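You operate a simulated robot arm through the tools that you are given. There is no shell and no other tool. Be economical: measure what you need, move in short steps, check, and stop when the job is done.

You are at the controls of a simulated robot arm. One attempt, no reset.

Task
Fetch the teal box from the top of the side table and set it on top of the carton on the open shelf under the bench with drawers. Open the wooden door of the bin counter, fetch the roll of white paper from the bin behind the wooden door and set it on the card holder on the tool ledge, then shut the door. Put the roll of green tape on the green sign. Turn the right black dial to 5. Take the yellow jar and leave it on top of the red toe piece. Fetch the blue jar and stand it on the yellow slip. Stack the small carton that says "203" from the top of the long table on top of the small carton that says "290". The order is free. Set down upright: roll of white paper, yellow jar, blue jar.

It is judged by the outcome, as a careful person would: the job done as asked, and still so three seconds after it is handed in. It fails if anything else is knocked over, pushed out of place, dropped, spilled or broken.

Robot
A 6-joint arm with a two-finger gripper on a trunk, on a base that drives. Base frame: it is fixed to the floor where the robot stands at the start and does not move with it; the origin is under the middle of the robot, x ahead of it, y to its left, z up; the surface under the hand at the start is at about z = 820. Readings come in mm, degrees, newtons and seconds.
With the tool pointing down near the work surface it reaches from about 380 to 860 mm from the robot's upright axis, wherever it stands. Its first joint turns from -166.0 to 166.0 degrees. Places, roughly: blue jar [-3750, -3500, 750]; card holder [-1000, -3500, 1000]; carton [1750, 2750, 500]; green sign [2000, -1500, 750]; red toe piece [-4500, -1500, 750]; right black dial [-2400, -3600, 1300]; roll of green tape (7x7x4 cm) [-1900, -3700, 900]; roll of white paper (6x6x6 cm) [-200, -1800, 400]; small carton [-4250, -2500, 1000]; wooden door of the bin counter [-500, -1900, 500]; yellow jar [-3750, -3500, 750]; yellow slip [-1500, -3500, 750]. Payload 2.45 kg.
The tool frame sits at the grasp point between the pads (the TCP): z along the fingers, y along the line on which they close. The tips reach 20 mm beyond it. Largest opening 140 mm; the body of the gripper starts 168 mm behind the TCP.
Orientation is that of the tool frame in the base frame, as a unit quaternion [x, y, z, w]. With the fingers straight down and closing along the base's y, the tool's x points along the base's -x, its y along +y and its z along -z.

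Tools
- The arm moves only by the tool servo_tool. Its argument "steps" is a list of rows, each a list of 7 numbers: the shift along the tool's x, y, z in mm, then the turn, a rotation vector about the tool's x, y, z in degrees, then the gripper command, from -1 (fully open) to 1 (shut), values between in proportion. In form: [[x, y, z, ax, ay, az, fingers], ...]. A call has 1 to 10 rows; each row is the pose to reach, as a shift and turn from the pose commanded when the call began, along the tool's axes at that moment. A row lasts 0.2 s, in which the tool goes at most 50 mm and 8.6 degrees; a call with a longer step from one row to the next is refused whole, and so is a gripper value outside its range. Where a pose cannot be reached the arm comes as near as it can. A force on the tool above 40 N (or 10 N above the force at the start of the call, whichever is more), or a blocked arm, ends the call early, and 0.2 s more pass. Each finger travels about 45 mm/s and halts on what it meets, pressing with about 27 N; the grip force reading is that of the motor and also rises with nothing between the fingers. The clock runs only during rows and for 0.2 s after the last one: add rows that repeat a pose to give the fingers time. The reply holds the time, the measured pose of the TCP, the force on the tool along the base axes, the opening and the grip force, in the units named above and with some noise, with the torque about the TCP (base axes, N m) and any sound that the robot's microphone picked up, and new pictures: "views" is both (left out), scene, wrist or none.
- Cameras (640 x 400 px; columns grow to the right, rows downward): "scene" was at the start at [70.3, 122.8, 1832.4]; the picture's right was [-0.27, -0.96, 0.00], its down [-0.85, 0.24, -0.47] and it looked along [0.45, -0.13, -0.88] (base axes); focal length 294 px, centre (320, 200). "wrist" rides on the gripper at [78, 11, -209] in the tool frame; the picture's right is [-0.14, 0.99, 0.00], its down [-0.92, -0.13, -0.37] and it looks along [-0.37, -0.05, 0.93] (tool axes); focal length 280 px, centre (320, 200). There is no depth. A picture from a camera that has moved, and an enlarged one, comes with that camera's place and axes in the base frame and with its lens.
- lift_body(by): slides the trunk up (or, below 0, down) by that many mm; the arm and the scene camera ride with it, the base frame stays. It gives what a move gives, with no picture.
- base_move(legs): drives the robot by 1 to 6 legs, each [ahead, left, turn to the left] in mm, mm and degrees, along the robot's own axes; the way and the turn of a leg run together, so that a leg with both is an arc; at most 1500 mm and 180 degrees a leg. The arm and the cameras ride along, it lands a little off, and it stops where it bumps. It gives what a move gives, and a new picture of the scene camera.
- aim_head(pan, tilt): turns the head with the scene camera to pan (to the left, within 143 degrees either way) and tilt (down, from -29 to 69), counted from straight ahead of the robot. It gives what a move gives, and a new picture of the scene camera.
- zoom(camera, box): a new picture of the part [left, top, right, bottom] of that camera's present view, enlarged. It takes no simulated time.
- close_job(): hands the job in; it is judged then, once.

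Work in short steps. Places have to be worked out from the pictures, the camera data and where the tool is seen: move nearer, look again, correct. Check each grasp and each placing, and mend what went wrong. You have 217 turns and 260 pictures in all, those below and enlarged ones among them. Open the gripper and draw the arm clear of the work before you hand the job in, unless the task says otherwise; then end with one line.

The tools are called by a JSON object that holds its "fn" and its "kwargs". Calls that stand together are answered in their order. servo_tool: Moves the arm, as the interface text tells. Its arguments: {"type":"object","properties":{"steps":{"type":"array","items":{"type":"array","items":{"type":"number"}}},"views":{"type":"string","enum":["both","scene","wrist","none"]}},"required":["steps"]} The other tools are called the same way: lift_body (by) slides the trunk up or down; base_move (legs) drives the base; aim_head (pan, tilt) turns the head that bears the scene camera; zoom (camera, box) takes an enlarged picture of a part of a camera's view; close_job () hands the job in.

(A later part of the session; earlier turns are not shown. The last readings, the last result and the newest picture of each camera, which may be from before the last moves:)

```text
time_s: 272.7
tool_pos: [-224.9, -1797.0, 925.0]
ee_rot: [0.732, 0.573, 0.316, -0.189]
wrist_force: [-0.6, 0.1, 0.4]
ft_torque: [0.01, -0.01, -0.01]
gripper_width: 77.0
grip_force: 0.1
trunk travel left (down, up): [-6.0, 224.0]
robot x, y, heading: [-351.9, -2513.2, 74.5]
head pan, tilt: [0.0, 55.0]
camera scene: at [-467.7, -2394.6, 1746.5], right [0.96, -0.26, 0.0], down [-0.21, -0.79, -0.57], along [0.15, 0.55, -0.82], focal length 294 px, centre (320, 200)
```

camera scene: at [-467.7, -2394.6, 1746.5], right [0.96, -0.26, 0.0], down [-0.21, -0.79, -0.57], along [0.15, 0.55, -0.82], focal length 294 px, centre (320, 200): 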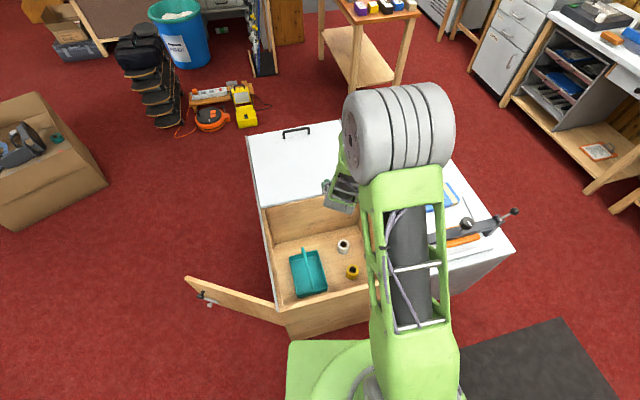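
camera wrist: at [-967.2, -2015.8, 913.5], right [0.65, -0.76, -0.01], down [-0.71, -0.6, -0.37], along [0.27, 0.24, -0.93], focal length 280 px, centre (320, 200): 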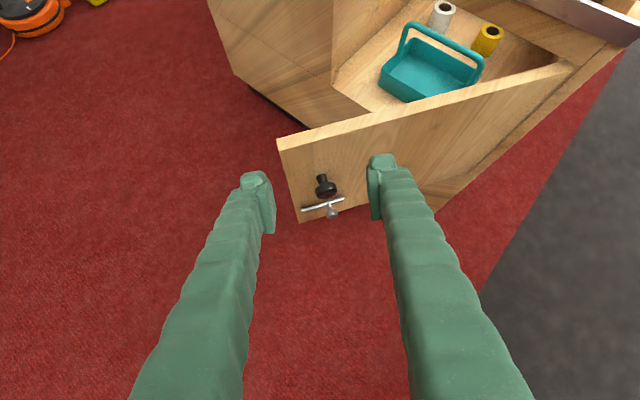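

Roll ≈(−140,−1757). Reduce the tilt to ~13° and move above it.

{"fn": "servo_tool", "kwargs": {"steps": [[-20, 10, 38, 0, -6, 0, -0.1], [-40, 21, 77, 0, -12, 0, -0.1], [-60, 31, 116, 0, -18, 0, -0.1], [-80, 42, 154, 0, -24, 0, -0.1], [-101, 52, 193, 0, -30, 0, -0.1]], "views": "wrist"}}

```text
time_s: 274.1
tool_pos: [-114.3, -1755.4, 726.5]
ee_rot: [0.74, 0.655, 0.154, 0.0]
wrist_force: [-1.1, 0.0, -0.1]
ft_torque: [-0.02, 0.01, 0.01]
gripper_width: 77.0
grip_force: 0.0
trunk travel left (down, up): [-6.0, 224.0]
robot x, y, heading: [-353.2, -2514.0, 75.0]
head pan, tilt: [0.0, 55.0]
stopped in row 5: the arm was blocked; the commanded pose is now the measured one
camera wrist: at [-143.9, -1722.9, 945.1], right [0.95, -0.27, 0.17], down [-0.3, -0.95, 0.11], along [0.13, -0.16, -0.98], focal length 280 px, centre (320, 200)
```

wrist: 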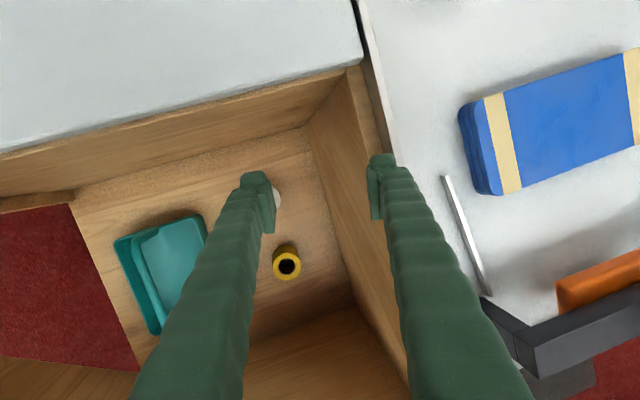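

The wrist neared a limit and rolled. Correct orientation to a clean 17° tilt and centre over the roll (≈(−152,−1770)).

{"fn": "servo_tool", "kwargs": {"steps": [[-13, -17, 0, 3.1, 0.9, 3.2, -0.1], [-26, -35, 20, 6.3, 1.9, 6.3, -0.1], [-38, -52, 45, 9.4, 2.8, 9.5, -0.1], [-38, -52, 70, 9.4, 2.8, 9.5, -0.1]], "views": "wrist"}}

```text
time_s: 275.1
tool_pos: [-151.7, -1769.9, 639.7]
ee_rot: [0.785, 0.601, 0.122, -0.086]
wrist_force: [-0.8, 0.0, -0.1]
ft_torque: [0.04, 0.01, 0.01]
gripper_width: 77.1
grip_force: 0.0
trunk travel left (down, up): [-6.0, 224.0]
robot x, y, heading: [-351.0, -2511.7, 74.8]
head pan, tilt: [0.0, 55.0]
camera wrist: at [-141.6, -1759.0, 862.1], right [0.92, -0.39, -0.03], down [-0.39, -0.92, 0.08], along [-0.06, -0.06, -1.0], focal length 280 px, centre (320, 200)
```

wrist: 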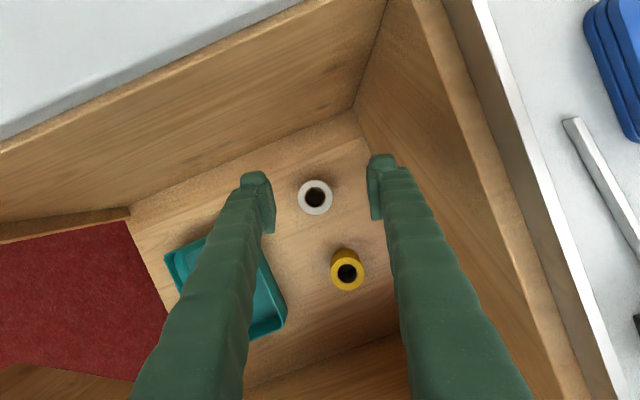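

Roll diameter in view implies its top is at z≈395: centre ≈(−176,−1779,365). Descend most of the way.

{"fn": "servo_tool", "kwargs": {"steps": [[-14, -22, 34, 0, 0, 0, -0.1], [-28, -22, 75, 0, 0, 0, -0.1], [-42, -22, 115, 0, 0, 0, -0.1], [-60, -22, 160, 0, 0, 0, -0.1]], "views": "wrist"}}

```text
time_s: 276.1
tool_pos: [-176.2, -1775.7, 469.8]
ee_rot: [0.785, 0.602, 0.119, -0.09]
wrist_force: [0.0, 0.3, 0.3]
ft_torque: [-0.04, 0.0, 0.0]
gripper_width: 76.9
grip_force: 0.0
trunk travel left (down, up): [-6.0, 224.0]
robot x, y, heading: [-349.5, -2513.3, 74.6]
head pan, tilt: [0.0, 55.0]
camera wrist: at [-162.8, -1764.5, 692.8], right [0.92, -0.38, -0.04], down [-0.38, -0.92, 0.08], along [-0.07, -0.06, -1.0], focal length 280 px, centre (320, 200)
```

wrist: 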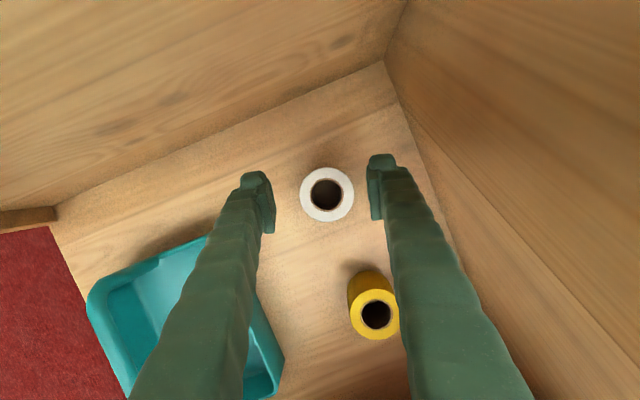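

Centre ≈(−176,−1781), top z≈376. Descend the last 120 mm and close.

{"fn": "servo_tool", "kwargs": {"steps": [[-14, 1, 38, 0, 0, 0, -0.1], [-28, 1, 76, 0, 0, 0, -0.1], [-40, 1, 111, 0, 0, 0, -0.1], [-40, 1, 111, 0, 0, 0, 0.3], [-40, 1, 111, 0, 0, 0, 0.4], [-40, 1, 111, 0, 0, 0, 0.4]], "views": "wrist"}}

```text
time_s: 277.0
tool_pos: [-179.6, -1779.8, 361.4]
ee_rot: [0.784, 0.603, 0.12, -0.086]
wrist_force: [-16.8, -13.4, 28.5]
ft_torque: [-0.18, 1.72, 0.92]
gripper_width: 67.9
grip_force: 8.8
trunk travel left (down, up): [-6.0, 224.0]
robot x, y, heading: [-354.7, -2509.4, 74.9]
head pan, tilt: [0.0, 55.0]
stopped in row 4: the force on the tool passed its limit at 217 N (the readings are from after the stop); the commanded pose is now the measured one
camera wrist: at [-167.6, -1768.8, 584.2], right [0.92, -0.39, -0.03], down [-0.38, -0.92, 0.08], along [-0.06, -0.06, -1.0], focal length 280 px, centre (320, 200)
```

wrist: 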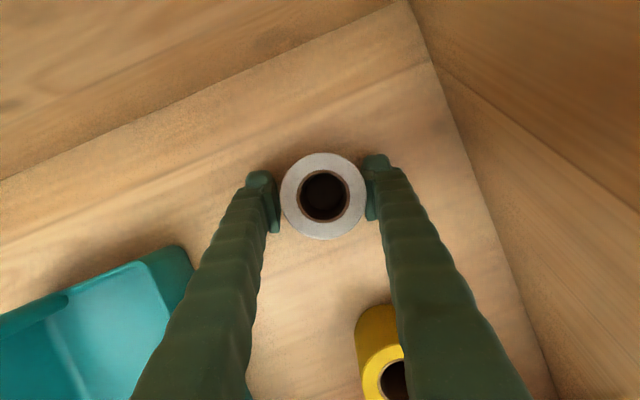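

Tips reached the bin floor. Lift 6 mm and close on the roll.

{"fn": "servo_tool", "kwargs": {"steps": [[2, 0, -6, 0, 0, 0, 0.0], [2, 0, -6, 0, 0, 0, 0.3], [2, 0, -6, 0, 0, 0, 0.4], [2, 0, -6, 0, 0, 0, 0.4]], "views": "none"}}

{"fn": "servo_tool", "kwargs": {"steps": [[14, 0, -43, 0, 0, 0, 0.4], [28, 0, -86, 0, 0, 0, 0.4], [42, 0, -129, 0, 0, 0, 0.4], [56, 0, -172, 0, 0, 0, 0.4], [70, 0, -215, 0, 0, 0, 0.4], [84, 0, -258, 0, 0, 0, 0.4], [98, 0, -301, 0, 0, 0, 0.4], [112, 0, -344, 0, 0, 0, 0.4], [126, 0, -387, 0, 0, 0, 0.4], [140, 0, -430, 0, 0, 0, 0.4]], "views": "wrist"}}

```text
time_s: 278.0
tool_pos: [-177.4, -1780.9, 364.6]
ee_rot: [0.786, 0.6, 0.121, -0.085]
wrist_force: [-0.8, 0.3, -0.2]
ft_torque: [0.02, -0.04, -0.01]
gripper_width: 57.5
grip_force: 27.1
trunk travel left (down, up): [-6.0, 224.0]
robot x, y, heading: [-352.6, -2509.2, 75.1]
head pan, tilt: [0.0, 55.0]
```

```text
time_s: 280.2
tool_pos: [-178.6, -1770.8, 816.9]
ee_rot: [0.786, 0.601, 0.119, -0.086]
wrist_force: [-0.8, -0.6, -1.0]
ft_torque: [0.04, 0.0, 0.01]
gripper_width: 57.2
grip_force: 27.3
trunk travel left (down, up): [-6.0, 224.0]
robot x, y, heading: [-353.2, -2510.9, 74.9]
head pan, tilt: [0.0, 55.0]
camera wrist: at [-167.0, -1759.0, 1039.4], right [0.92, -0.39, -0.03], down [-0.39, -0.92, 0.08], along [-0.06, -0.07, -1.0], focal length 280 px, centre (320, 200)
```

wrist: 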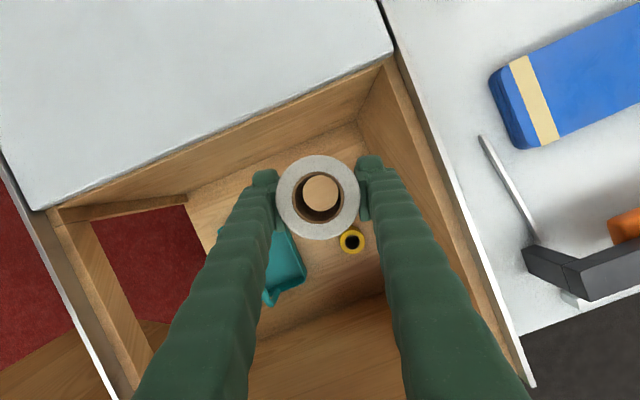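

Roll held (57 mm). Raise it, then drive to face the tool ledge.

{"fn": "servo_tool", "kwargs": {"steps": [[12, 0, -40, 0, 0, 0, 0.4], [24, 0, -80, 0, 0, 0, 0.4], [36, 0, -120, 0, 0, 0, 0.4], [48, 0, -160, 0, 0, 0, 0.4], [60, 0, -200, 0, 0, 0, 0.4], [72, 0, -239, 0, 0, 0, 0.4]], "views": "none"}}

{"fn": "base_move", "kwargs": {"legs": [[-160, 600, 0], [0, 0, 100], [0, 0, 95]]}}

```text
time_s: 281.6
tool_pos: [-191.7, -1773.8, 1067.2]
ee_rot: [0.788, 0.598, 0.125, -0.082]
wrist_force: [-0.3, -0.7, -1.3]
ft_torque: [-0.01, 0.02, 0.0]
gripper_width: 57.4
grip_force: 27.0
out of reach, approached as far as the arm can: row 4, 5, 6
trunk travel left (down, up): [-6.0, 224.0]
robot x, y, heading: [-352.2, -2509.7, 74.8]
head pan, tilt: [0.0, 55.0]
```

```text
time_s: 295.8
tool_pos: [-901.6, -3256.0, 1066.8]
ee_rot: [0.718, -0.68, 0.102, 0.11]
wrist_force: [0.0, 0.6, -1.3]
ft_torque: [-0.04, -0.03, 0.01]
gripper_width: 57.2
grip_force: 27.0
trunk travel left (down, up): [-6.0, 224.0]
robot x, y, heading: [-988.7, -2508.3, -86.4]
head pan, tilt: [0.0, 55.0]
camera scene: at [-845.3, -2577.0, 1746.5], right [-1.0, -0.06, 0.0], down [-0.05, 0.82, -0.57], along [0.04, -0.57, -0.82], focal length 294 px, centre (320, 200)
```

scene: 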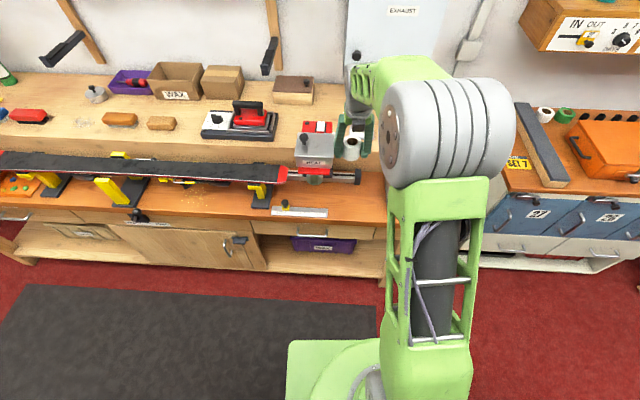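

Roll is above the bench edge. Move base 175 ahead and 76 right to bring the hand over the card holder.

{"fn": "base_move", "kwargs": {"legs": [[175, -76, -3]]}}

{"fn": "servo_tool", "kwargs": {"steps": [[0, 0, 0, 0, 0, 0, 0.4]], "views": "wrist"}}

```text
time_s: 297.4
tool_pos: [-1005.1, -3434.5, 1064.7]
ee_rot: [0.702, -0.696, 0.098, 0.112]
wrist_force: [1.3, 0.2, -0.5]
ft_torque: [0.04, -0.02, 0.01]
gripper_width: 57.3
grip_force: 27.1
trunk travel left (down, up): [-6.0, 224.0]
robot x, y, heading: [-1053.2, -2679.7, -88.9]
head pan, tilt: [0.0, 55.0]
camera scene: at [-917.8, -2761.1, 1746.5], right [-1.0, -0.02, 0.0], down [-0.01, 0.82, -0.57], along [0.01, -0.57, -0.82], focal length 294 px, centre (320, 200)
```

scene: 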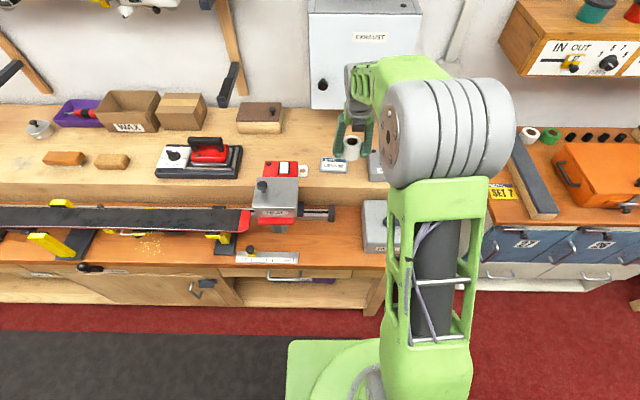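

```text
time_s: 297.8
tool_pos: [-1004.9, -3434.3, 1066.0]
ee_rot: [0.703, -0.696, 0.099, 0.112]
wrist_force: [-0.6, -0.4, -1.7]
ft_torque: [0.0, -0.01, 0.0]
gripper_width: 57.5
grip_force: 27.1
trunk travel left (down, up): [-6.0, 224.0]
robot x, y, heading: [-1057.4, -2685.3, -89.2]
head pan, tilt: [0.0, 55.0]
camera wrist: at [-1010.4, -3447.2, 1288.6], right [-0.99, 0.13, -0.02], down [0.12, 0.99, 0.08], along [0.03, 0.08, -1.0], focal length 280 px, centre (320, 200)
```

wrist: 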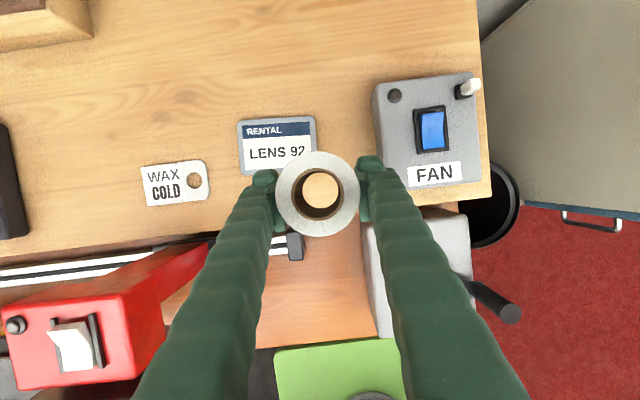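

Card holder (LENS 92) located at ≈(−955,−3493), z≈928. Move above it.

{"fn": "servo_tool", "kwargs": {"steps": [[18, -25, 20, 0, 0, 0, 0.4], [36, -50, 45, 0, 0, 0, 0.4], [36, -50, 83, 0, 0, 0, 0.4]], "views": "both"}}

```text
time_s: 298.6
tool_pos: [-955.1, -3493.1, 993.3]
ee_rot: [0.703, -0.696, 0.099, 0.112]
wrist_force: [-0.6, 0.8, 0.2]
ft_torque: [0.04, -0.02, 0.0]
gripper_width: 57.4
grip_force: 26.7
trunk travel left (down, up): [-6.0, 224.0]
robot x, y, heading: [-1060.6, -2681.3, -89.3]
head pan, tilt: [0.0, 55.0]
camera scene: at [-917.4, -2760.7, 1746.4], right [-1.0, -0.02, 0.0], down [-0.01, 0.82, -0.57], along [0.01, -0.57, -0.82], focal length 294 px, centre (320, 200)
camera wrist: at [-961.3, -3506.2, 1216.0], right [-0.99, 0.13, -0.02], down [0.12, 0.99, 0.08], along [0.03, 0.08, -1.0], focal length 280 px, centre (320, 200)
```

scene: 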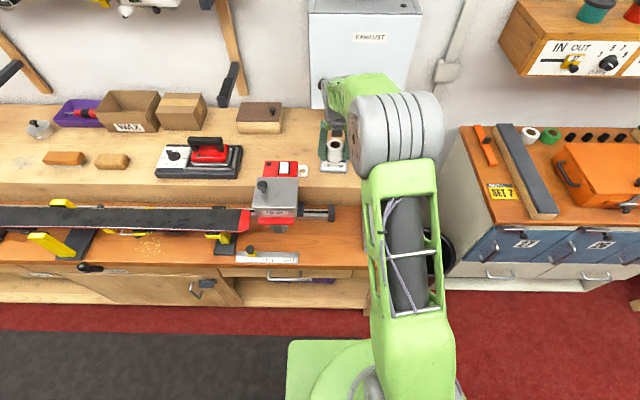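
wrist: 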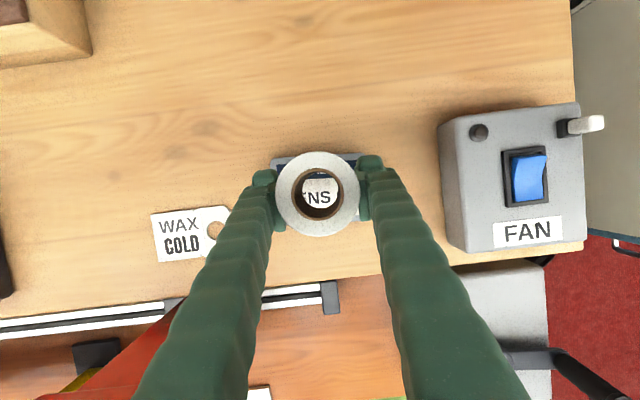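

Aligned (card visible through the roll's hole). Lower to contact slowly.

{"fn": "servo_tool", "kwargs": {"steps": [[-1, -3, 13, 0, 0, 0, 0.4], [-4, -3, 23, 0, 0, 0, 0.4], [-6, -3, 29, 0, 0, 0, 0.4], [-7, -3, 33, 0, 0, 0, 0.4], [-8, -3, 36, 0, 0, 0, 0.4]], "views": "none"}}

```text
time_s: 299.8
tool_pos: [-953.0, -3496.0, 958.9]
ee_rot: [0.702, -0.696, 0.099, 0.112]
wrist_force: [0.3, -0.3, -0.1]
ft_torque: [0.02, 0.02, -0.03]
gripper_width: 57.4
grip_force: 26.9
trunk travel left (down, up): [-6.0, 224.0]
robot x, y, heading: [-1058.2, -2680.4, -88.7]
head pan, tilt: [0.0, 55.0]
```

Keep lowering in 2–3 mm steps until contact.

{"fn": "servo_tool", "kwargs": {"steps": [[-1, 0, 3, 0, 0, 0, 0.4], [-2, 0, 6, 0, 0, 0, 0.4], [-3, 0, 9, 0, 0, 0, 0.4], [-4, 0, 12, 0, 0, 0, 0.4], [-5, 0, 15, 0, 0, 0, 0.4], [-5, 0, 18, 0, 0, 0, 0.4]], "views": "wrist"}}

```text
time_s: 301.0
tool_pos: [-953.5, -3500.3, 952.1]
ee_rot: [0.701, -0.695, 0.105, 0.117]
wrist_force: [1.0, -0.8, 11.6]
ft_torque: [0.1, -0.28, 0.0]
gripper_width: 57.3
grip_force: 27.1
trunk travel left (down, up): [-6.0, 224.0]
robot x, y, heading: [-1057.3, -2681.1, -88.6]
head pan, tilt: [0.0, 55.0]
stopped in row 6: the force on the tool passed its limit at 43 N (the readings are from after the stop); the commanded pose is now the measured one
camera wrist: at [-959.7, -3509.4, 1174.2], right [-0.99, 0.13, -0.03], down [0.12, 0.99, 0.06], along [0.03, 0.06, -1.0], focal length 280 px, centre (320, 200)
```

wrist: 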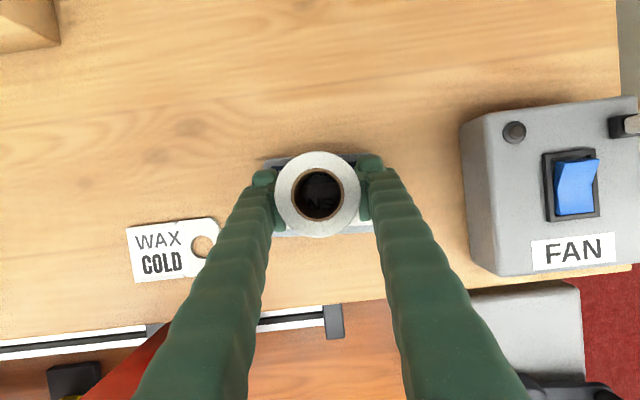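

In contact. Open, then lift straight up.

{"fn": "servo_tool", "kwargs": {"steps": [[1, 0, -2, 0, 0, 0, 0.2], [1, 0, -2, 0, 0, 0, 0], [1, 0, -2, 0, 0, 0, -0.2], [1, 0, -2, 0, 0, 0, -0.2], [12, 0, -40, 0, 0, 0, -0.2], [25, 0, -82, 0, 0, 0, -0.2], [38, 0, -125, 0, 0, 0, -0.2]], "views": "wrist"}}

```text
time_s: 302.6
tool_pos: [-954.3, -3498.5, 1078.9]
ee_rot: [0.702, -0.695, 0.102, 0.115]
wrist_force: [-0.6, 0.2, -0.6]
ft_torque: [0.02, -0.01, -0.01]
gripper_width: 83.9
grip_force: 0.0
trunk travel left (down, up): [-6.0, 224.0]
robot x, y, heading: [-1054.6, -2679.2, -89.1]
head pan, tilt: [0.0, 55.0]
camera wrist: at [-960.1, -3508.9, 1301.4], right [-0.99, 0.13, -0.02], down [0.12, 0.99, 0.07], along [0.03, 0.07, -1.0], focal length 280 px, centre (320, 200)
```

wrist: 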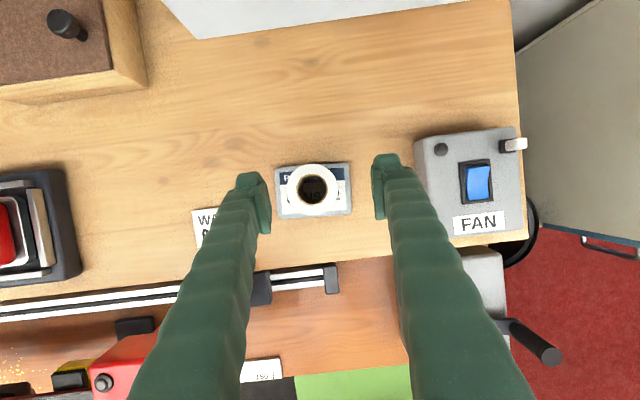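

Roll placed upright on the card holder. Next, shut the bin door: back off, turn to face it.

{"fn": "base_move", "kwargs": {"legs": [[-180, 0, 0], [0, 0, 136]]}}

{"fn": "aim_head", "kwargs": {"pan": 0, "tilt": 55}}

```text
time_s: 309.7
tool_pos: [-558.0, -1845.0, 1078.2]
ee_rot: [0.91, 0.384, 0.146, -0.051]
wrist_force: [0.4, -0.3, 0.5]
ft_torque: [0.0, -0.01, -0.01]
gripper_width: 84.0
grip_force: 0.1
trunk travel left (down, up): [-6.0, 224.0]
robot x, y, heading: [-1058.6, -2498.6, 46.0]
head pan, tilt: [0.0, 55.0]
camera scene: at [-1106.9, -2342.8, 1746.5], right [0.72, -0.69, 0.0], down [-0.57, -0.59, -0.57], along [0.4, 0.41, -0.82], focal length 294 px, centre (320, 200)
```

scene: 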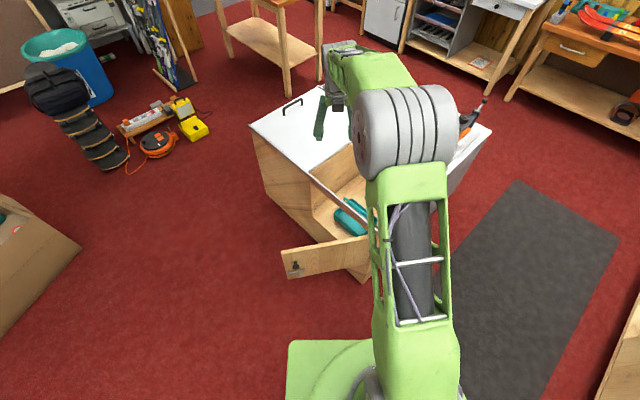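

```text
time_s: 310.3
tool_pos: [-557.3, -1845.4, 1078.3]
ee_rot: [0.911, 0.383, 0.146, -0.051]
wrist_force: [-1.0, 0.8, -0.4]
ft_torque: [0.01, -0.01, -0.02]
gripper_width: 83.8
grip_force: 0.0
trunk travel left (down, up): [-6.0, 224.0]
robot x, y, heading: [-1060.0, -2501.8, 46.0]
head pan, tilt: [0.0, 55.0]
camera scene: at [-1106.8, -2342.8, 1746.5], right [0.72, -0.69, 0.0], down [-0.57, -0.59, -0.57], along [0.4, 0.41, -0.82], focal length 294 px, centre (320, 200)
```

scene: 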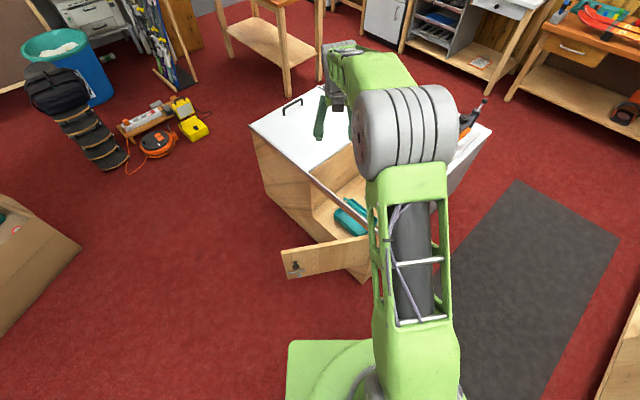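

Door still ~68° open. Position the base and lower the hand (fingers closed) outside the door.

{"fn": "base_move", "kwargs": {"legs": [[-273, 111, 0]]}}

{"fn": "servo_tool", "kwargs": {"steps": [[-14, 0, 45, 0, 4, 0, 0.5], [-28, 0, 89, 0, 9, 0, 0.9], [-43, 0, 134, 0, 14, 0, 0.9], [-57, 0, 178, 0, 18, 0, 0.9], [-71, 0, 223, 0, 23, 0, 0.9], [-85, 0, 267, 0, 28, 0, 0.9]], "views": "wrist"}}

```text
time_s: 312.3
tool_pos: [-826.2, -1968.9, 1079.5]
ee_rot: [0.91, 0.384, 0.146, -0.052]
wrist_force: [0.3, 0.4, 0.9]
ft_torque: [0.03, -0.01, 0.0]
gripper_width: 83.9
grip_force: 0.1
trunk travel left (down, up): [-6.0, 224.0]
robot x, y, heading: [-1330.1, -2621.9, 46.1]
head pan, tilt: [0.0, 55.0]
camera scene: at [-1376.7, -2464.8, 1746.6], right [0.72, -0.69, 0.0], down [-0.57, -0.59, -0.57], along [0.4, 0.41, -0.82], focal length 294 px, centre (320, 200)
```

scene: 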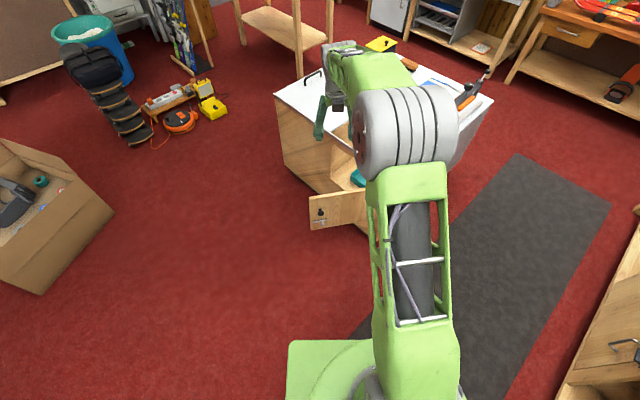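

```text
time_s: 313.9
tool_pos: [-789.8, -2038.1, 787.1]
ee_rot: [0.899, 0.24, 0.36, -0.071]
wrist_force: [-0.3, 0.2, -0.7]
ft_torque: [0.0, 0.0, 0.02]
gripper_width: 6.9
grip_force: 0.1
out of reach, approached as far as the arm can: row 4
trunk travel left (down, up): [-6.0, 224.0]
robot x, y, heading: [-1328.4, -2619.7, 46.1]
head pan, tilt: [0.0, 55.0]
stopped in row 6: the arm was blocked; the commanded pose is now the measured one
camera wrist: at [-863.2, -2079.1, 994.4], right [0.39, -0.92, -0.05], down [-0.86, -0.35, -0.36], along [0.32, 0.19, -0.93], focal length 280 px, centre (320, 200)
```

wrist: 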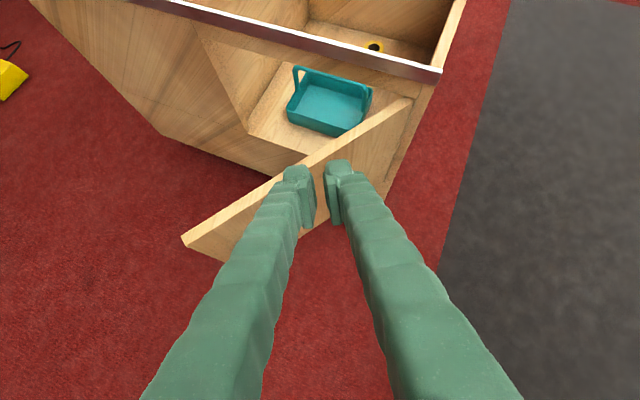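

Hand is outside the door with 130 mm standoff. Lower straight to door height.

{"fn": "servo_tool", "kwargs": {"steps": [[-30, -2, 32, 0, 0, 0, 0.9], [-60, -4, 65, 0, 0, 0, 0.9], [-90, -6, 97, 0, 0, 0, 0.9], [-120, -8, 129, 0, 0, 0, 0.9], [-150, -10, 162, 0, 0, 0, 0.9], [-180, -12, 194, 0, 0, 0, 0.9]], "views": "wrist"}}

```text
time_s: 315.3
tool_pos: [-787.0, -2037.5, 523.3]
ee_rot: [0.899, 0.239, 0.36, -0.072]
wrist_force: [-0.3, -0.1, 0.4]
ft_torque: [-0.03, 0.01, 0.04]
gripper_width: 7.0
grip_force: 0.1
trunk travel left (down, up): [-6.0, 224.0]
robot x, y, heading: [-1331.0, -2620.3, 46.0]
head pan, tilt: [0.0, 55.0]
camera wrist: at [-861.2, -2080.3, 729.2], right [0.39, -0.92, -0.05], down [-0.86, -0.35, -0.36], along [0.32, 0.19, -0.93], focal length 280 px, centre (320, 200)
```

wrist: 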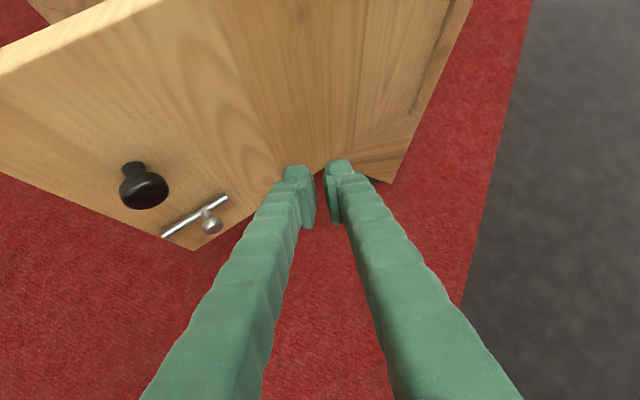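

Straight drive ahead (45°) pushes the door along its arc. Drive 260 mm.

{"fn": "base_move", "kwargs": {"legs": [[260, 0, 0]]}}

{"fn": "servo_tool", "kwargs": {"steps": [[0, 0, 0, 0, 0, 0, 0.9]], "views": "wrist"}}

```text
time_s: 317.2
tool_pos: [-604.4, -1853.2, 522.1]
ee_rot: [0.899, 0.238, 0.36, -0.071]
wrist_force: [0.0, 0.0, -0.9]
ft_torque: [0.0, -0.01, -0.01]
gripper_width: 7.1
grip_force: 0.0
trunk travel left (down, up): [-6.0, 224.0]
robot x, y, heading: [-1147.2, -2432.2, 45.9]
head pan, tilt: [0.0, 55.0]
camera scene: at [-1193.7, -2276.1, 1746.5], right [0.72, -0.7, 0.0], down [-0.57, -0.59, -0.57], along [0.4, 0.41, -0.82], focal length 294 px, centre (320, 200)
```

scene: 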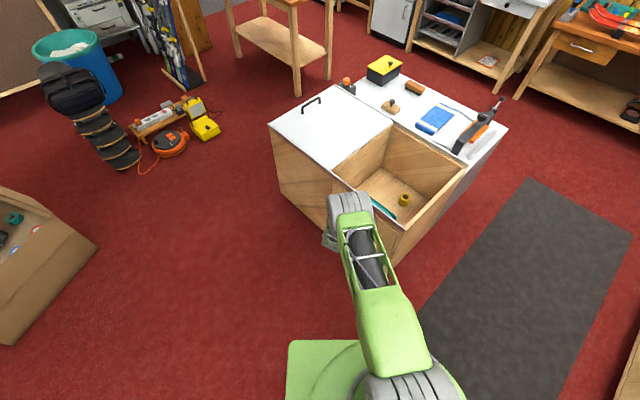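

```text
time_s: 317.6
tool_pos: [-604.3, -1853.9, 523.8]
ee_rot: [0.9, 0.238, 0.36, -0.071]
wrist_force: [0.3, -0.8, -0.4]
ft_torque: [-0.01, 0.03, 0.0]
gripper_width: 7.2
grip_force: 0.1
trunk travel left (down, up): [-6.0, 224.0]
robot x, y, heading: [-1153.7, -2430.8, 45.8]
head pan, tilt: [0.0, 55.0]
camera wrist: at [-677.6, -1894.8, 729.2], right [0.39, -0.92, -0.05], down [-0.87, -0.35, -0.36], along [0.32, 0.18, -0.93], focal length 280 px, centre (320, 200)
```

wrist: 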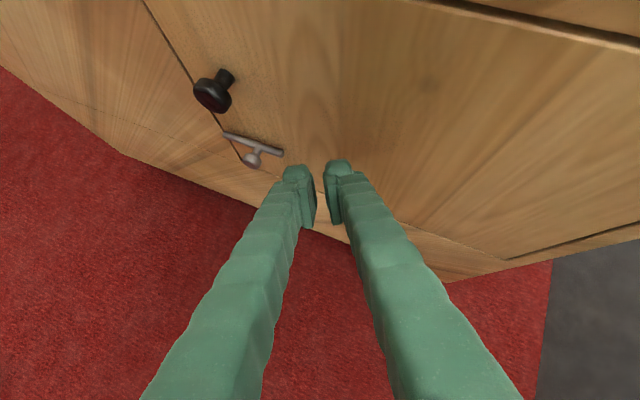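

Almost shut. Push gently in +x until contact force stops me.

{"fn": "servo_tool", "kwargs": {"steps": [[8, 6, 8, 0, 0, 0, 0.9], [16, 12, 16, 0, 0, 0, 0.9], [22, 17, 22, 0, 0, 0, 0.9], [28, 21, 28, 0, 0, 0, 0.9], [34, 26, 34, 0, 0, 0, 0.9]], "views": "wrist"}}

```text
time_s: 318.8
tool_pos: [-562.9, -1854.8, 517.7]
ee_rot: [0.901, 0.242, 0.354, -0.069]
wrist_force: [-5.2, 2.1, -2.4]
ft_torque: [0.03, 0.1, -0.02]
gripper_width: 4.4
grip_force: 0.0
trunk travel left (down, up): [-6.0, 224.0]
robot x, y, heading: [-1147.2, -2432.9, 46.0]
head pan, tilt: [0.0, 55.0]
stopped in row 5: the force on the tool passed its limit at 58 N (the readings are from after the stop); the commanded pose is now the measured one
camera wrist: at [-634.1, -1893.7, 724.4], right [0.4, -0.92, -0.05], down [-0.87, -0.36, -0.35], along [0.3, 0.18, -0.94], focal length 280 px, centre (320, 200)
```

wrist: 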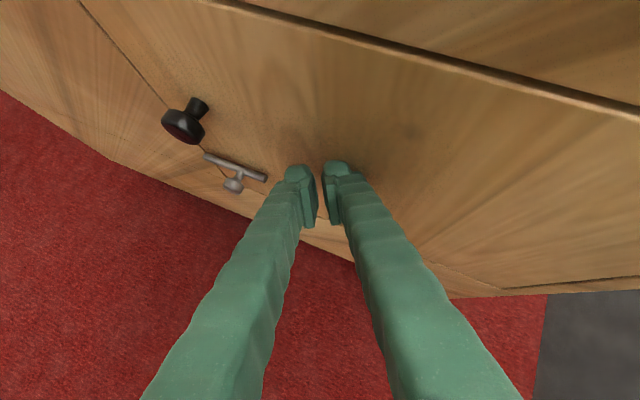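

Door firm against its stop. Back away, raise, and verify.

{"fn": "servo_tool", "kwargs": {"steps": [[0, 0, -40, 0, 0, 0, 0.9], [20, 0, -80, 0, 0, 0, 0.5], [60, 0, -110, 0, 0, 0, 0], [100, 0, -140, 0, 0, 0, -0.1], [140, 0, -170, 0, 0, 0, -0.1], [180, 0, -200, 0, 0, 0, -0.1], [220, 0, -230, 0, 0, 0, -0.1]], "views": "wrist"}}

```text
time_s: 320.4
tool_pos: [-566.2, -1838.3, 836.9]
ee_rot: [0.901, 0.242, 0.354, -0.07]
wrist_force: [-0.3, 0.4, -0.5]
ft_torque: [0.01, 0.0, 0.04]
gripper_width: 77.2
grip_force: 0.1
trunk travel left (down, up): [-6.0, 224.0]
robot x, y, heading: [-1149.5, -2433.8, 45.9]
head pan, tilt: [0.0, 55.0]
camera wrist: at [-637.0, -1878.6, 1044.4], right [0.39, -0.92, -0.05], down [-0.87, -0.35, -0.35], along [0.31, 0.18, -0.93], focal length 280 px, centre (320, 200)
```

wrist: 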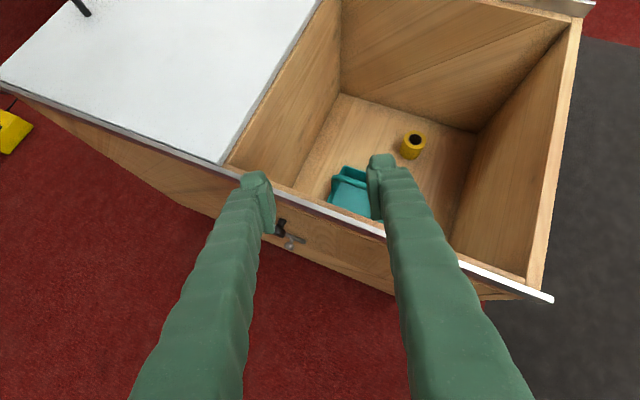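

Door verified shut, yellow roll and caddy undisturbed. Raise the arm and drive to face the dial panels.

{"fn": "servo_tool", "kwargs": {"steps": [[30, 2, -33, 0, 0, 0, -0.1], [60, 4, -66, 0, 0, 0, -0.1], [90, 6, -99, 0, 0, 0, -0.1], [120, 8, -132, 0, 0, 0, -0.1], [150, 10, -165, 0, 0, 0, -0.1], [184, 12, -197, 0, 0, 0, -0.1]], "views": "none"}}

{"fn": "base_move", "kwargs": {"legs": [[-330, 170, 0], [0, 0, 112], [0, 0, 112]]}}

```text
time_s: 321.8
tool_pos: [-557.3, -1836.6, 1105.8]
ee_rot: [0.901, 0.242, 0.354, -0.071]
wrist_force: [-0.7, 0.4, 1.1]
ft_torque: [-0.02, 0.0, 0.0]
gripper_width: 77.0
grip_force: 0.1
trunk travel left (down, up): [-6.0, 224.0]
robot x, y, heading: [-1150.1, -2433.8, 46.0]
head pan, tilt: [0.0, 55.0]
```

```text
time_s: 333.5
tool_pos: [-1514.2, -3396.0, 1104.1]
ee_rot: [-0.562, 0.744, -0.198, -0.302]
wrist_force: [-0.2, 0.1, 0.6]
ft_torque: [0.01, -0.04, 0.01]
gripper_width: 77.0
grip_force: 0.0
trunk travel left (down, up): [-6.0, 224.0]
robot x, y, heading: [-1503.8, -2550.8, -90.3]
head pan, tilt: [0.0, 55.0]
camera scene: at [-1366.1, -2634.4, 1746.5], right [-1.0, 0.0, 0.0], down [0.0, 0.82, -0.57], along [0.0, -0.57, -0.82], focal length 294 px, centre (320, 200)
```

scene: 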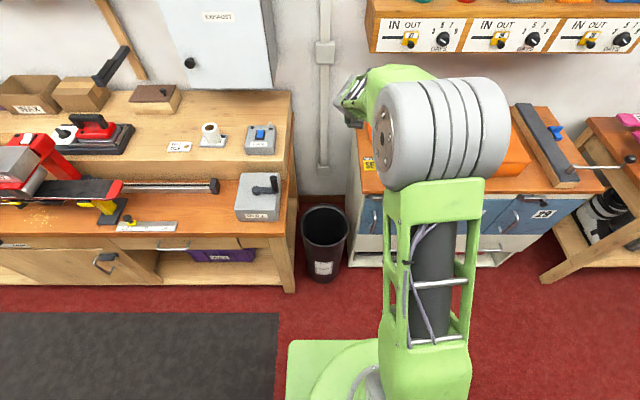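

All fine. Dial triangulates to ≈(−2384,−3641,1246). Strafe over and turn the tool horizontal toward the wall.

{"fn": "base_move", "kwargs": {"legs": [[0, -880, 0]]}}

{"fn": "servo_tool", "kwargs": {"steps": [[15, 0, -12, 2.8, 8, -0.8, 0.2], [30, 0, -24, 5.6, 15.9, -1.5, 0.2], [45, 0, -36, 8.5, 23.9, -2.3, 0.2], [60, 0, -48, 11.3, 31.8, -3.1, 0.2], [75, 0, -60, 14.1, 39.8, -3.8, 0.2], [90, 0, -72, 16.9, 47.7, -4.6, 0.2]], "views": "wrist"}}

```text
time_s: 341.8
tool_pos: [-2400.2, -3400.4, 1104.7]
ee_rot: [-0.567, 0.741, -0.199, -0.301]
wrist_force: [0.4, 0.2, -0.3]
ft_torque: [-0.03, -0.01, -0.01]
gripper_width: 77.0
grip_force: 0.0
trunk travel left (down, up): [-6.0, 224.0]
robot x, y, heading: [-2399.6, -2557.5, -89.4]
head pan, tilt: [0.0, 55.0]
camera scene: at [-2260.5, -2638.7, 1746.5], right [-1.0, -0.01, 0.0], down [-0.01, 0.82, -0.57], along [0.01, -0.57, -0.82], focal length 294 px, centre (320, 200)
```

scene: 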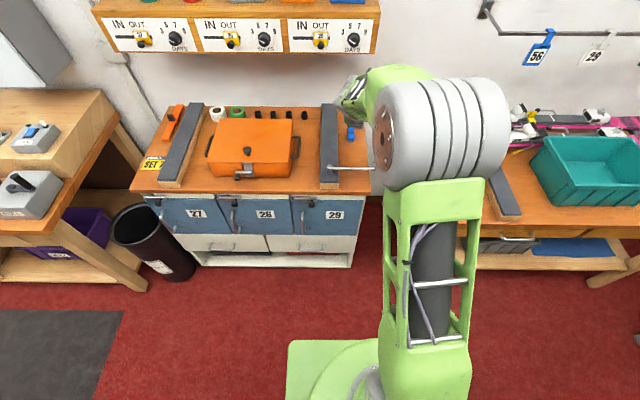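

```text
time_s: 343.1
tool_pos: [-2339.3, -3418.1, 1229.5]
ee_rot: [-0.486, 0.519, -0.48, -0.514]
wrist_force: [0.3, -0.4, -0.2]
ft_torque: [0.0, 0.0, 0.0]
gripper_width: 56.1
grip_force: 0.0
out of reach, approached as far as the arm can: row 4, 5, 6
trunk travel left (down, up): [-6.0, 224.0]
robot x, y, heading: [-2398.2, -2559.8, -89.0]
head pan, tilt: [0.0, 55.0]
camera wrist: at [-2335.6, -3208.9, 1308.3], right [-0.99, 0.07, -0.14], down [0.15, 0.37, -0.92], along [-0.01, -0.93, -0.38], focal length 280 px, centre (320, 200)
```

wrist: 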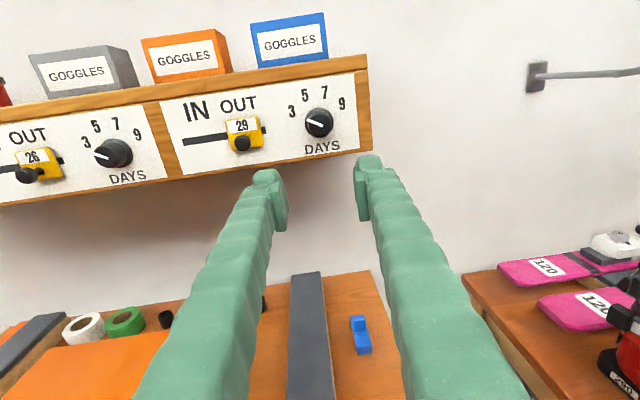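

Zoom on the right dial.

{"fn": "zoom", "kwargs": {"camera": "wrist", "box": [260, 70, 380, 165]}}

```text
4.21 times, centred on (320, 118) of wrist
camera zoom: at [-2335.6, -3208.9, 1308.3], right [-0.99, 0.07, -0.14], down [0.15, 0.37, -0.92], along [-0.01, -0.93, -0.38], focal length 1181 px, centre (320, 547)
```

zoom: 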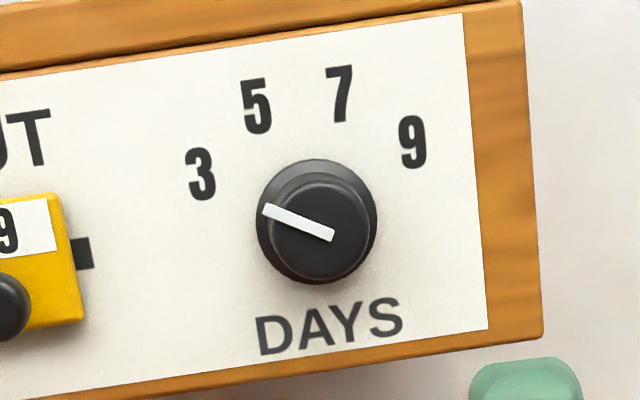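

Pointer is at 3; "5" needs ≈40° clockwise. Knob at ≈(−2357,−3625,1256). Align and approach.

{"fn": "servo_tool", "kwargs": {"steps": [[14, 9, 0, 0, 0, 0, 0], [27, 18, 0, 0, -2, 0, 0]], "views": "none"}}

{"fn": "base_move", "kwargs": {"legs": [[140, 0, 0]]}}

{"fn": "servo_tool", "kwargs": {"steps": [[0, 0, 0, 0, 0, 0, 0]], "views": "wrist"}}

```text
time_s: 343.8
tool_pos: [-2356.5, -3416.4, 1253.6]
ee_rot: [-0.493, 0.531, -0.468, -0.506]
wrist_force: [-0.1, 0.0, 0.2]
ft_torque: [0.0, -0.01, -0.01]
gripper_width: 70.3
grip_force: 0.0
trunk travel left (down, up): [-6.0, 224.0]
robot x, y, heading: [-2399.9, -2554.7, -89.4]
head pan, tilt: [0.0, 55.0]
```

```text
time_s: 345.1
tool_pos: [-2354.6, -3555.3, 1254.1]
ee_rot: [-0.493, 0.531, -0.468, -0.506]
wrist_force: [-0.6, 0.4, 0.4]
ft_torque: [-0.04, 0.02, 0.0]
gripper_width: 70.1
grip_force: 0.0
trunk travel left (down, up): [-6.0, 224.0]
robot x, y, heading: [-2398.0, -2693.1, -89.2]
head pan, tilt: [0.0, 55.0]
camera scene: at [-2258.5, -2777.8, 1746.4], right [-1.0, -0.01, 0.0], down [-0.01, 0.82, -0.57], along [0.01, -0.57, -0.82], focal length 294 px, centre (320, 200)
```

scene: 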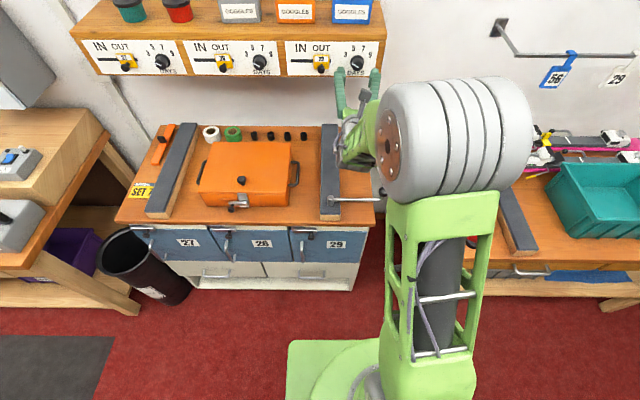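

```text
time_s: 345.5
tool_pos: [-2353.4, -3556.0, 1253.3]
ee_rot: [-0.493, 0.531, -0.468, -0.506]
wrist_force: [0.7, 0.2, 0.0]
ft_torque: [-0.03, -0.03, 0.01]
gripper_width: 70.0
grip_force: 0.0
trunk travel left (down, up): [-6.0, 224.0]
robot x, y, heading: [-2396.4, -2695.1, -89.5]
head pan, tilt: [0.0, 55.0]
camera wrist: at [-2347.8, -3349.4, 1342.0], right [-0.99, 0.08, -0.14], down [0.16, 0.4, -0.9], along [-0.02, -0.91, -0.41], focal length 280 px, centre (320, 200)
```

wrist: 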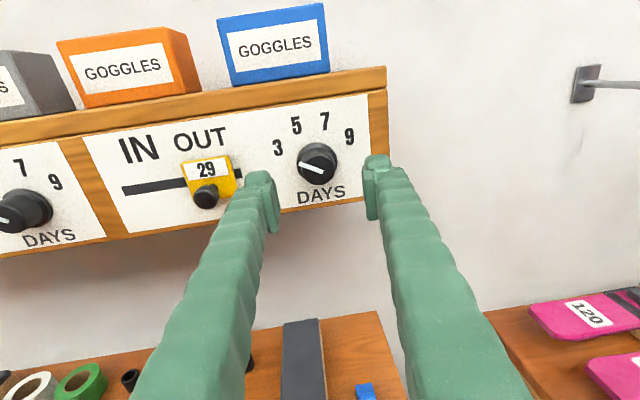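

Knob centred at ≈(−2357,−3625,1258). Advance 66 mm with 8 mm up.

{"fn": "servo_tool", "kwargs": {"steps": [[4, 0, 22, 0, 0, 0, 0], [8, 0, 44, 0, 0, 0, 0], [8, 0, 58, 0, 0, 0, 0], [8, 0, 66, 0, 0, 0, 0]], "views": "wrist"}}

```text
time_s: 346.4
tool_pos: [-2357.5, -3608.6, 1259.7]
ee_rot: [-0.493, 0.532, -0.467, -0.506]
wrist_force: [-2.2, 36.0, 7.2]
ft_torque: [-0.55, -0.31, 1.54]
gripper_width: 69.5
grip_force: 0.1
trunk travel left (down, up): [-6.0, 224.0]
robot x, y, heading: [-2400.0, -2695.6, -89.3]
head pan, tilt: [0.0, 55.0]
stopped in row 4: the force on the tool passed its limit at 55 N (the readings are from after the stop); the commanded pose is now the measured one
camera wrist: at [-2351.2, -3403.1, 1348.1], right [-0.99, 0.08, -0.13], down [0.16, 0.41, -0.9], along [-0.02, -0.91, -0.41], focal length 280 px, centre (320, 200)
```

wrist: 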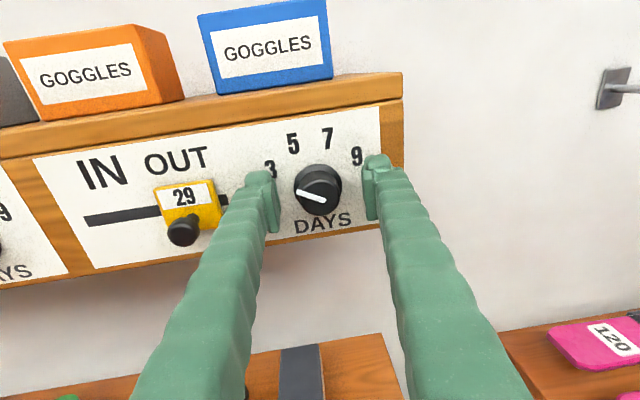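

Tips touch the panel; back 4 mm and grip the knob.

{"fn": "servo_tool", "kwargs": {"steps": [[0, 0, -4, 0, 0, 0, 0.3], [0, 0, -4, 0, 0, 0, 0.8], [0, 0, -4, 0, 0, 0, 0.8], [0, 0, -4, 0, 0, 0, 0.8]], "views": "wrist"}}

```text
time_s: 347.4
tool_pos: [-2356.3, -3609.3, 1256.8]
ee_rot: [-0.495, 0.533, -0.465, -0.505]
wrist_force: [8.9, 17.2, 5.9]
ft_torque: [-0.06, 0.04, 0.27]
gripper_width: 31.9
grip_force: 32.6
trunk travel left (down, up): [-6.0, 224.0]
robot x, y, heading: [-2399.1, -2699.6, -89.1]
head pan, tilt: [0.0, 55.0]
camera wrist: at [-2350.0, -3403.1, 1345.9], right [-0.99, 0.09, -0.13], down [0.16, 0.41, -0.9], along [-0.02, -0.91, -0.42], focal length 280 px, centre (320, 200)
```

wrist: 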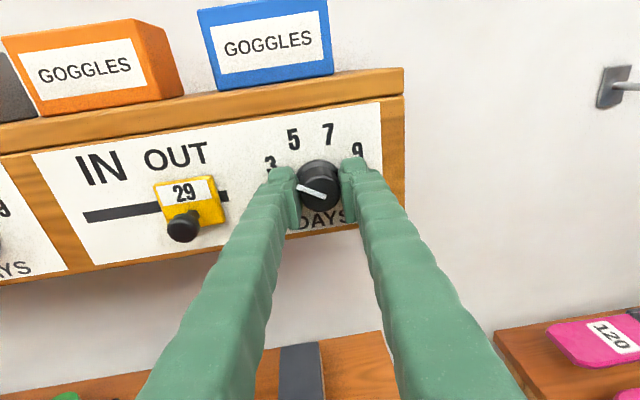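

Gripped. Rotate +40° about the tool axis (clockwise seen from the front).

{"fn": "servo_tool", "kwargs": {"steps": [[0, 0, -2, 0, 0, 8, 0.8], [0, 0, -2, 0, 0, 16, 0.8], [0, 0, -2, 0, 0, 24, 0.8], [0, 0, -2, 0, 0, 32, 0.8], [0, 0, -2, 0, 0, 40, 0.8], [0, 0, -2, 0, 0, 40, 0.8]], "views": "wrist"}}

```text
time_s: 348.8
tool_pos: [-2354.7, -3609.0, 1255.5]
ee_rot: [-0.282, 0.67, -0.61, -0.316]
wrist_force: [14.4, -2.8, 6.0]
ft_torque: [-0.19, 0.06, 0.62]
gripper_width: 31.6
grip_force: 45.0
trunk travel left (down, up): [-6.0, 224.0]
robot x, y, heading: [-2395.4, -2698.7, -89.2]
head pan, tilt: [0.0, 55.0]
camera wrist: at [-2395.9, -3397.8, 1321.0], right [-0.67, 0.09, -0.74], down [0.72, 0.35, -0.6], along [0.2, -0.93, -0.3], focal length 280 px, centre (320, 200)
```

wrist: 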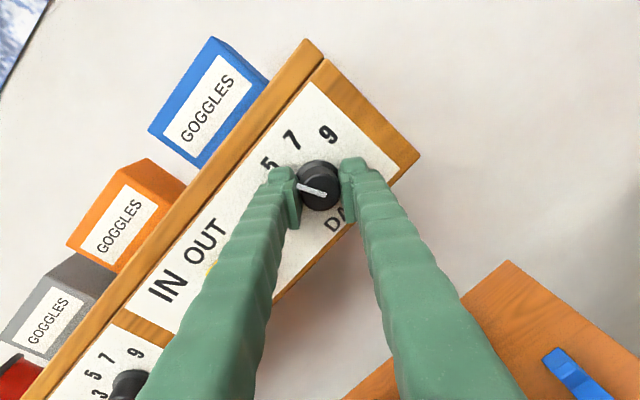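

Dial turned with the hand. Release, retreat and check.

{"fn": "servo_tool", "kwargs": {"steps": [[0, 0, -2, 0, 0, 0, 0.4], [0, 0, -2, 0, 0, 0, 0], [0, 0, -2, 0, 0, 0, -0.1], [0, 0, -40, 0, 0, 0, -0.1], [0, 0, -80, 0, 0, 0, -0.1]], "views": "none"}}

{"fn": "zoom", "kwargs": {"camera": "wrist", "box": [240, 90, 400, 230]}}

```text
time_s: 350.0
tool_pos: [-2349.3, -3527.6, 1259.5]
ee_rot: [-0.281, 0.67, -0.61, -0.316]
wrist_force: [-0.2, 0.1, -0.6]
ft_torque: [0.04, 0.02, -0.01]
gripper_width: 76.9
grip_force: 0.0
trunk travel left (down, up): [-6.0, 224.0]
robot x, y, heading: [-2397.1, -2697.6, -89.1]
head pan, tilt: [0.0, 55.0]
```

```text
2.86 times, centred on (320, 160) of wrist
camera zoom: at [-2391.1, -3317.2, 1324.3], right [-0.67, 0.1, -0.74], down [0.72, 0.35, -0.6], along [0.2, -0.93, -0.3], focal length 801 px, centre (320, 314)
```

zoom: 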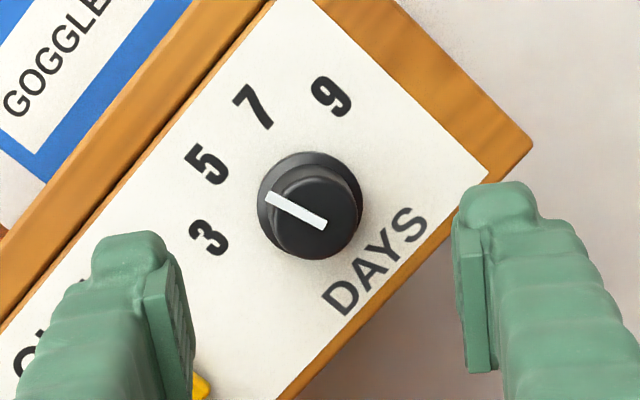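

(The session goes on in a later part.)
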